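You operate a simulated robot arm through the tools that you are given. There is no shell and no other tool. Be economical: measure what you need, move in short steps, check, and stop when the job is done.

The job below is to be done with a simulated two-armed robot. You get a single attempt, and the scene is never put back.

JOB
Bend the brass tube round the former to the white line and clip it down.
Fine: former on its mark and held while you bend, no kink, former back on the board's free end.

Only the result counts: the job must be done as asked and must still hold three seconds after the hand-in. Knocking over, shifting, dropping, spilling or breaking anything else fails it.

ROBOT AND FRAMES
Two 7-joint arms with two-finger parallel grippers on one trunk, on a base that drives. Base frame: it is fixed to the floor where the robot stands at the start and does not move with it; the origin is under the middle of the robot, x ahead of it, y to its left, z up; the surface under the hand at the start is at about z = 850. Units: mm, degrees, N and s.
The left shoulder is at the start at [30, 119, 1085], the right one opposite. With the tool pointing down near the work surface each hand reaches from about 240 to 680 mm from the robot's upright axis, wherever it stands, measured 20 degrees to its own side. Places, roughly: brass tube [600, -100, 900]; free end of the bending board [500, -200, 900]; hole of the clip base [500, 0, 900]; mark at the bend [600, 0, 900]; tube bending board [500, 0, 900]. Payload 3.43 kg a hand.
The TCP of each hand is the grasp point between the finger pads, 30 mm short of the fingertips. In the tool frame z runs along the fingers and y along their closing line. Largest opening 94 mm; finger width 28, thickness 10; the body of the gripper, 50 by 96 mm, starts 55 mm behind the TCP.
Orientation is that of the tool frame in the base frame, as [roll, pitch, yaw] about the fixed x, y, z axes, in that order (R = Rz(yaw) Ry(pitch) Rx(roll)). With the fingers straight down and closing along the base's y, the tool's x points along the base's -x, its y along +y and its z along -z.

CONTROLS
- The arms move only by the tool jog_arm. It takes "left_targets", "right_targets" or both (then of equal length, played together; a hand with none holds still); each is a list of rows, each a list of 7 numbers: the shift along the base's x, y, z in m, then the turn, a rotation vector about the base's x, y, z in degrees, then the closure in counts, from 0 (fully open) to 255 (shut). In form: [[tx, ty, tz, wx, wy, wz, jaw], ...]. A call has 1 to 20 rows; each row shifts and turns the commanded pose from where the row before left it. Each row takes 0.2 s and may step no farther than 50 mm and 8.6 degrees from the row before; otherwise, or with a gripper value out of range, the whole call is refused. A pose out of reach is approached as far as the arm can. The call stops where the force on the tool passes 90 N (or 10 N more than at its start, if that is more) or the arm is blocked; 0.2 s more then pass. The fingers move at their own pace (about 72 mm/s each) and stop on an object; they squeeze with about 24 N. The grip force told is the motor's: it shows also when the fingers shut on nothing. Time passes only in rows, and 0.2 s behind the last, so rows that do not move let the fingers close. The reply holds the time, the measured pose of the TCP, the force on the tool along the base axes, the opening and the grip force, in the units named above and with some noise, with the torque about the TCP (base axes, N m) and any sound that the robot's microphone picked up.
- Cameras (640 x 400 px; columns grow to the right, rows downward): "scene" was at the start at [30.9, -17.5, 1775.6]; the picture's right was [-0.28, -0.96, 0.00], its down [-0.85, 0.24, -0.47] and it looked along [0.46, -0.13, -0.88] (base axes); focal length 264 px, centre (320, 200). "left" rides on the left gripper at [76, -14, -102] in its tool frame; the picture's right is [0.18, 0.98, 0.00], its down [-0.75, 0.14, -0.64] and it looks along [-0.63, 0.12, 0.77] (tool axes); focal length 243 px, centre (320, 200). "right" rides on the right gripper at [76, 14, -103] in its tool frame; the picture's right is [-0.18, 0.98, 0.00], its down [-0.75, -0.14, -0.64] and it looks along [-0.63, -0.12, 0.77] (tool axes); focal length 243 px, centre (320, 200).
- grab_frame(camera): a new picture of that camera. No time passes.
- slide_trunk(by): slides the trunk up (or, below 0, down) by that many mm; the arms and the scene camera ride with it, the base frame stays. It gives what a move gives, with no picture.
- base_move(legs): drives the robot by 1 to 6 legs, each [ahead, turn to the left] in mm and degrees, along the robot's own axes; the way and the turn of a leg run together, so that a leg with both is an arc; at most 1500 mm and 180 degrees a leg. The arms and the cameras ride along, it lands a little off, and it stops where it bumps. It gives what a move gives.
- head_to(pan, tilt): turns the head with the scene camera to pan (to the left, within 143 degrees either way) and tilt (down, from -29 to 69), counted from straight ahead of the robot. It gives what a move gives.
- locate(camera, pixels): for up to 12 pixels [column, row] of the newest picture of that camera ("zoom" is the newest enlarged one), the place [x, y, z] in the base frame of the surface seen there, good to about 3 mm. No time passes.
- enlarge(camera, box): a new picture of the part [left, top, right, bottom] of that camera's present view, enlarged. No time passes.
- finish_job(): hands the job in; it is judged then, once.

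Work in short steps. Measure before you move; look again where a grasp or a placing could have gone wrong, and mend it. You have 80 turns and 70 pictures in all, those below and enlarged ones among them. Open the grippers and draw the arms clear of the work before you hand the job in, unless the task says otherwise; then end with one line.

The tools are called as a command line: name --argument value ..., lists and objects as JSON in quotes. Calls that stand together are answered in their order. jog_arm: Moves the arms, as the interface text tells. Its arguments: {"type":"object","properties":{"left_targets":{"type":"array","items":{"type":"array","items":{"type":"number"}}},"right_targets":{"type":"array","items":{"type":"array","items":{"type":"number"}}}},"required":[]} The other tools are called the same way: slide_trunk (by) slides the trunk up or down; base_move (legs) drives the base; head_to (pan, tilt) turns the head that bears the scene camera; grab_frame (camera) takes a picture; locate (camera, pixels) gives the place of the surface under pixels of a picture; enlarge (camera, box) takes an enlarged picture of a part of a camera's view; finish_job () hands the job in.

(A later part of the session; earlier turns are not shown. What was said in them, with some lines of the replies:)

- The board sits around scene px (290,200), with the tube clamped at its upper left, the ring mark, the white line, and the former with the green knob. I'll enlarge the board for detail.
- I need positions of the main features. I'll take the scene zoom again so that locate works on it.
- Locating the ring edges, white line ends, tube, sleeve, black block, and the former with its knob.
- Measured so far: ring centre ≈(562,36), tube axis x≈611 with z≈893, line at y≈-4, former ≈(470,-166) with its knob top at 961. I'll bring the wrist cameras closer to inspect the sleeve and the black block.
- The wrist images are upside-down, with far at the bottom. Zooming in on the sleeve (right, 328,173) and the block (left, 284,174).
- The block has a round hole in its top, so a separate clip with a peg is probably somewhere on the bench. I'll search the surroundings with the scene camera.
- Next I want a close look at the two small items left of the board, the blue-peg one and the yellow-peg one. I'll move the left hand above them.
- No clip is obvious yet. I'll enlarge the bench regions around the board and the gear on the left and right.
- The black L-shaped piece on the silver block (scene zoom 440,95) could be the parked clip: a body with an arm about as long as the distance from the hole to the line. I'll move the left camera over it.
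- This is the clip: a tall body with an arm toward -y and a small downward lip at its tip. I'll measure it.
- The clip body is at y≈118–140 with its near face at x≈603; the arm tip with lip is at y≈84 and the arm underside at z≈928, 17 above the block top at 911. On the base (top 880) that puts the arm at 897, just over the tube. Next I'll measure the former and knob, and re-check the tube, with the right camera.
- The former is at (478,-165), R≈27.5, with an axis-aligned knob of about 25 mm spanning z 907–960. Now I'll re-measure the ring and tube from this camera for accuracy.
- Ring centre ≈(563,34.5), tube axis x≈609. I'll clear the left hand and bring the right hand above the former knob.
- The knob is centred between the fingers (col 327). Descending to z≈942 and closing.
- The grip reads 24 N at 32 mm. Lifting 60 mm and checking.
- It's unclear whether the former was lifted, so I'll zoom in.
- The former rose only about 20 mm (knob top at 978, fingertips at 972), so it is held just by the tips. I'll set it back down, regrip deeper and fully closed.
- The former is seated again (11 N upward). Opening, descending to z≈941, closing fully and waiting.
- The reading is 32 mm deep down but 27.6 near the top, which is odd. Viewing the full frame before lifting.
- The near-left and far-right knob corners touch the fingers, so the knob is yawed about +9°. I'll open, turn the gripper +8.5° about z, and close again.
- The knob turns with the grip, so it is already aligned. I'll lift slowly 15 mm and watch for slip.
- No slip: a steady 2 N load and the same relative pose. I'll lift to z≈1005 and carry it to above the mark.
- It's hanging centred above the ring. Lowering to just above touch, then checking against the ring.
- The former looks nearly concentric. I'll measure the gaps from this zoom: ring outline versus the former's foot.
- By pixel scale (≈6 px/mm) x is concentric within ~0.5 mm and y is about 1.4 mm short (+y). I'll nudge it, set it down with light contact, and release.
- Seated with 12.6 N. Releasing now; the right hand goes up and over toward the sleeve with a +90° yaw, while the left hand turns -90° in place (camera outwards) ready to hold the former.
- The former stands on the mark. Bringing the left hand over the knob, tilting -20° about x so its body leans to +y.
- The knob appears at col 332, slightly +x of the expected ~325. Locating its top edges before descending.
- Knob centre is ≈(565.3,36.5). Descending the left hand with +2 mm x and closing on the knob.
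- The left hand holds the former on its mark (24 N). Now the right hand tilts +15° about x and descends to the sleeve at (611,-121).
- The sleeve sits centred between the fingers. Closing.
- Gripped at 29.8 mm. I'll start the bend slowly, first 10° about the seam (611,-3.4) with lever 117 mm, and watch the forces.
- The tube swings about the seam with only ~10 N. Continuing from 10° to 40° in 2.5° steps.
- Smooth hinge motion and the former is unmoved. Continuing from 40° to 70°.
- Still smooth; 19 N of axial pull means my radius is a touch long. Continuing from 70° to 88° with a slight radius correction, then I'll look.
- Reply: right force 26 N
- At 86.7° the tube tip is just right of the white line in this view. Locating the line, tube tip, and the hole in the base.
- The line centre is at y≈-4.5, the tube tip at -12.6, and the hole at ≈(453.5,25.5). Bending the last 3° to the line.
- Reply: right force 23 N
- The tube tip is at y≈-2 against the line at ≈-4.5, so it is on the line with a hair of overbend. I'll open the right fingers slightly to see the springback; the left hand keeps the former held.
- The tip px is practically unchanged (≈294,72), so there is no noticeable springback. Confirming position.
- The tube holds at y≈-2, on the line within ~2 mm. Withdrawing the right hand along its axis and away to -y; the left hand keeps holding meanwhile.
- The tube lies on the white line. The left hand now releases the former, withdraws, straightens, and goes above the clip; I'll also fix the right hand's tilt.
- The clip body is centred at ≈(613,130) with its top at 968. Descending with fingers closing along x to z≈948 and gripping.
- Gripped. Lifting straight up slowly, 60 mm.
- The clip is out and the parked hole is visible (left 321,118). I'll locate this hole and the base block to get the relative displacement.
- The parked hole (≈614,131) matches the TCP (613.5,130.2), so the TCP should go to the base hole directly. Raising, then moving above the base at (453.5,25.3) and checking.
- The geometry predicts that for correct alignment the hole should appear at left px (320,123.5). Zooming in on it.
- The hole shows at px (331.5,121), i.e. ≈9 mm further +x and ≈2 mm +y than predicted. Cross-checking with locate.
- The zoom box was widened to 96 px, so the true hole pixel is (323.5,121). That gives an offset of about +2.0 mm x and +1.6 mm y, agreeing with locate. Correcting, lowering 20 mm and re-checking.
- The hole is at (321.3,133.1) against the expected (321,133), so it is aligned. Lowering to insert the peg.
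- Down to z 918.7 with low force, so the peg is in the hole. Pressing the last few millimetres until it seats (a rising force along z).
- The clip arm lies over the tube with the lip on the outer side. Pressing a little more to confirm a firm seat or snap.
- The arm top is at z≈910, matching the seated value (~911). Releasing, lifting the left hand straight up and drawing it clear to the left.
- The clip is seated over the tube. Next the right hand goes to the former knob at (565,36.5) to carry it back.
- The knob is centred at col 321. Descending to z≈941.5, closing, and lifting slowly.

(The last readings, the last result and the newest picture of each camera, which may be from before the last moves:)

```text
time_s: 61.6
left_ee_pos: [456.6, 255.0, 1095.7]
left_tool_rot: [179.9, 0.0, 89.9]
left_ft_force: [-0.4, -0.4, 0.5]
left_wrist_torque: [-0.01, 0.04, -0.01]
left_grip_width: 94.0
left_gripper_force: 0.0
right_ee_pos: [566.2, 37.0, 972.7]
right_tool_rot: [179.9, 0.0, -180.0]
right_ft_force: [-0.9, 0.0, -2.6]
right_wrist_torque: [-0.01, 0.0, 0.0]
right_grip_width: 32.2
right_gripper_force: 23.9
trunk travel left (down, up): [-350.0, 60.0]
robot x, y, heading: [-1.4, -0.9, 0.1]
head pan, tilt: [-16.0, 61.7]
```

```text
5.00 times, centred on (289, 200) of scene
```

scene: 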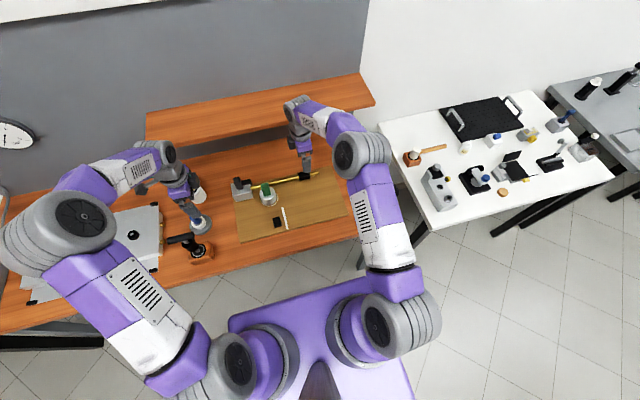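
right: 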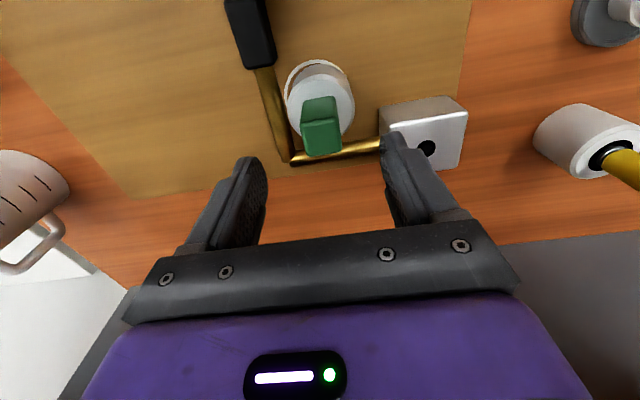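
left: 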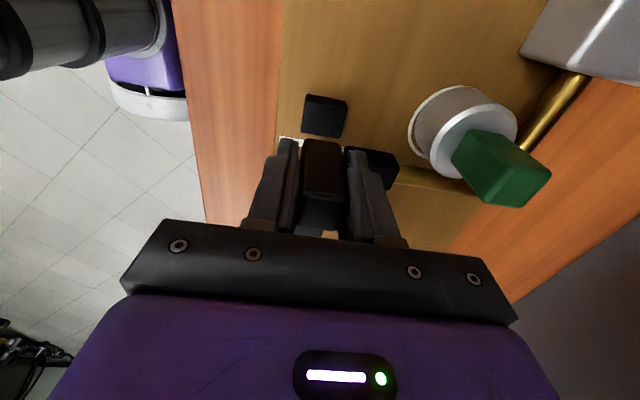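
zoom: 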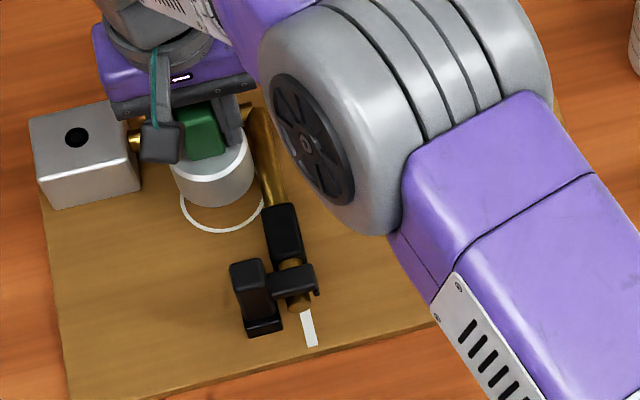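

Lifted cleanly. Raising further and carrying to the free end at (479,-165), then lowering to just above the board.

jog_arm --right_targets '[[0, 0, 0.025, 0, 0, 0, 255], [0, 0, 0.025, 0, 0, 0, 255], [-0.0172, -0.0402, 0, 0, 0, 0, 255], [-0.0172, -0.0402, 0, 0, 0, 0, 255], [-0.0172, -0.0402, 0, 0, 0, 0, 255], [-0.0172, -0.0402, 0, 0, 0, 0, 255], [-0.0172, -0.0402, 0, 0, 0, 0, 255], [0, 0, 0, 0, 0, 0, 255], [0, 0, -0.03, 0, 0, 0, 255], [0, 0, -0.03, 0, 0, 0, 255], [0, 0, -0.015, 0, 0, 0, 255], [0, 0, 0, 0, 0, 0, 255]]'

```text
time_s: 64.2
left_ee_pos: [456.7, 252.9, 1096.5]
left_tool_rot: [179.9, 0.0, 90.0]
left_ft_force: [1.0, -0.5, 0.7]
left_wrist_torque: [-0.02, 0.0, 0.0]
left_grip_width: 93.8
left_gripper_force: 0.1
right_ee_pos: [479.5, -165.6, 946.6]
right_tool_rot: [179.9, 0.0, -179.9]
right_ft_force: [0.0, 0.1, -2.4]
right_wrist_torque: [-0.04, 0.01, -0.01]
right_grip_width: 32.3
right_gripper_force: 24.2
trunk travel left (down, up): [-350.0, 60.0]
robot x, y, heading: [5.0, 1.5, 0.1]
head pan, tilt: [-16.0, 61.7]
```

Still 2.4 N hanging at z 946.6. Easing down in small steps to contact.

jog_arm --right_targets '[[0, 0, -0.002, 0, 0, 0, 255], [0, 0, -0.002, 0, 0, 0, 255], [0, 0, -0.001, 0, 0, 0, 255], [0, 0, -0.001, 0, 0, 0, 255], [0, 0, 0, 0, 0, 0, 255]]'

```text
time_s: 65.4
left_ee_pos: [455.9, 253.6, 1096.8]
left_tool_rot: [180.0, -0.1, 90.0]
left_ft_force: [-0.6, -0.3, -0.6]
left_wrist_torque: [0.02, 0.03, 0.01]
left_grip_width: 94.0
left_gripper_force: 0.0
right_ee_pos: [478.7, -164.3, 941.6]
right_tool_rot: [180.0, 0.0, -179.9]
right_ft_force: [-0.1, -1.0, 4.9]
right_wrist_torque: [-0.06, 0.14, 0.0]
right_grip_width: 32.3
right_gripper_force: 24.3
trunk travel left (down, up): [-350.0, 60.0]
robot x, y, heading: [5.0, -2.0, -0.1]
head pan, tilt: [-16.0, 61.7]
```

Contact (+4.9 N). Releasing and drawing the right hand up and away.

jog_arm --right_targets '[[0, 0, 0, 0, 0, 0, 60], [0, 0, 0, 0, 0, 0, 60], [0, 0, 0, 0, 0, 0, 60], [0, 0, 0.03, 0, 0, 0, 60], [0, 0, 0.04, 0, 0, 0, 60], [0, 0, 0.04, 0, 0, 0, 60], [0, 0, 0.04, 0, 0, 0, 0], [-0.02, -0.04, 0.02, 0, 0, 0, 0], [-0.02, -0.04, 0.02, 0, 0, 0, 0], [0, 0, 0, 0, 0, 0, 0]]'

enlarge --camera "scene" --box '[225, 160, 353, 240]'

```text
time_s: 67.6
left_ee_pos: [457.1, 254.4, 1095.5]
left_tool_rot: [-180.0, 0.0, 90.0]
left_ft_force: [0.0, 0.3, 0.4]
left_wrist_torque: [0.0, 0.02, -0.03]
left_grip_width: 94.3
left_gripper_force: 0.0
right_ee_pos: [439.9, -242.8, 1128.0]
right_tool_rot: [-179.9, -0.1, -179.9]
right_ft_force: [-0.1, 0.2, -0.1]
right_wrist_torque: [0.01, 0.03, -0.02]
right_grip_width: 93.4
right_gripper_force: 0.0
trunk travel left (down, up): [-350.0, 60.0]
robot x, y, heading: [1.3, -1.8, -0.1]
head pan, tilt: [-16.0, 61.7]
```

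```text
5.00 times, centred on (289, 200) of scene
```

zoom: 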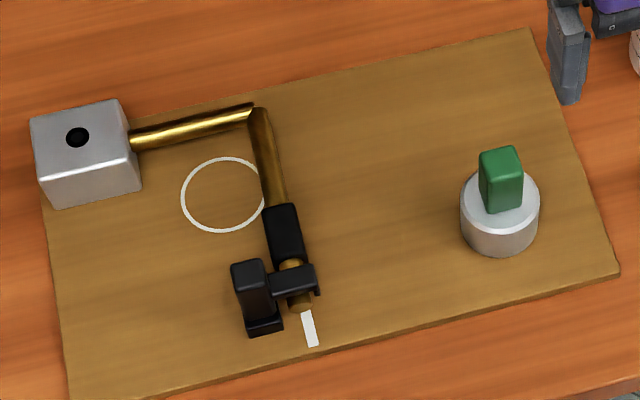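

Everything is in place. A final height check of the clip: top expected ≈936, arm ≈911.

locate --camera "zoom" --pixels '[[246, 268], [292, 276], [285, 276], [300, 303], [308, 335], [287, 225], [500, 165]]'

```text
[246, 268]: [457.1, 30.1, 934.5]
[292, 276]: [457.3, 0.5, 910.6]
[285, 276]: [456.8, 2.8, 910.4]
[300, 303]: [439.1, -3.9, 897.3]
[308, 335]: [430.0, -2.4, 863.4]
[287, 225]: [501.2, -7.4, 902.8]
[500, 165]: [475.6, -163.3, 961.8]
```

The clip is fully seated (top 934.5, arm 910.5), the tube is on the line (tip y≈-4, line ≈-2 to -4.5), and the former is on the free end. Handing in.

finish_job

```text
The job is handed in.
```

I bent the brass tube to the white line around the held former and clipped it down. The former is back on the board's free end, and both arms are clear. I saw no kink: the tube bent smoothly at its seam and stayed on the line, within about 2 mm, when I let go.
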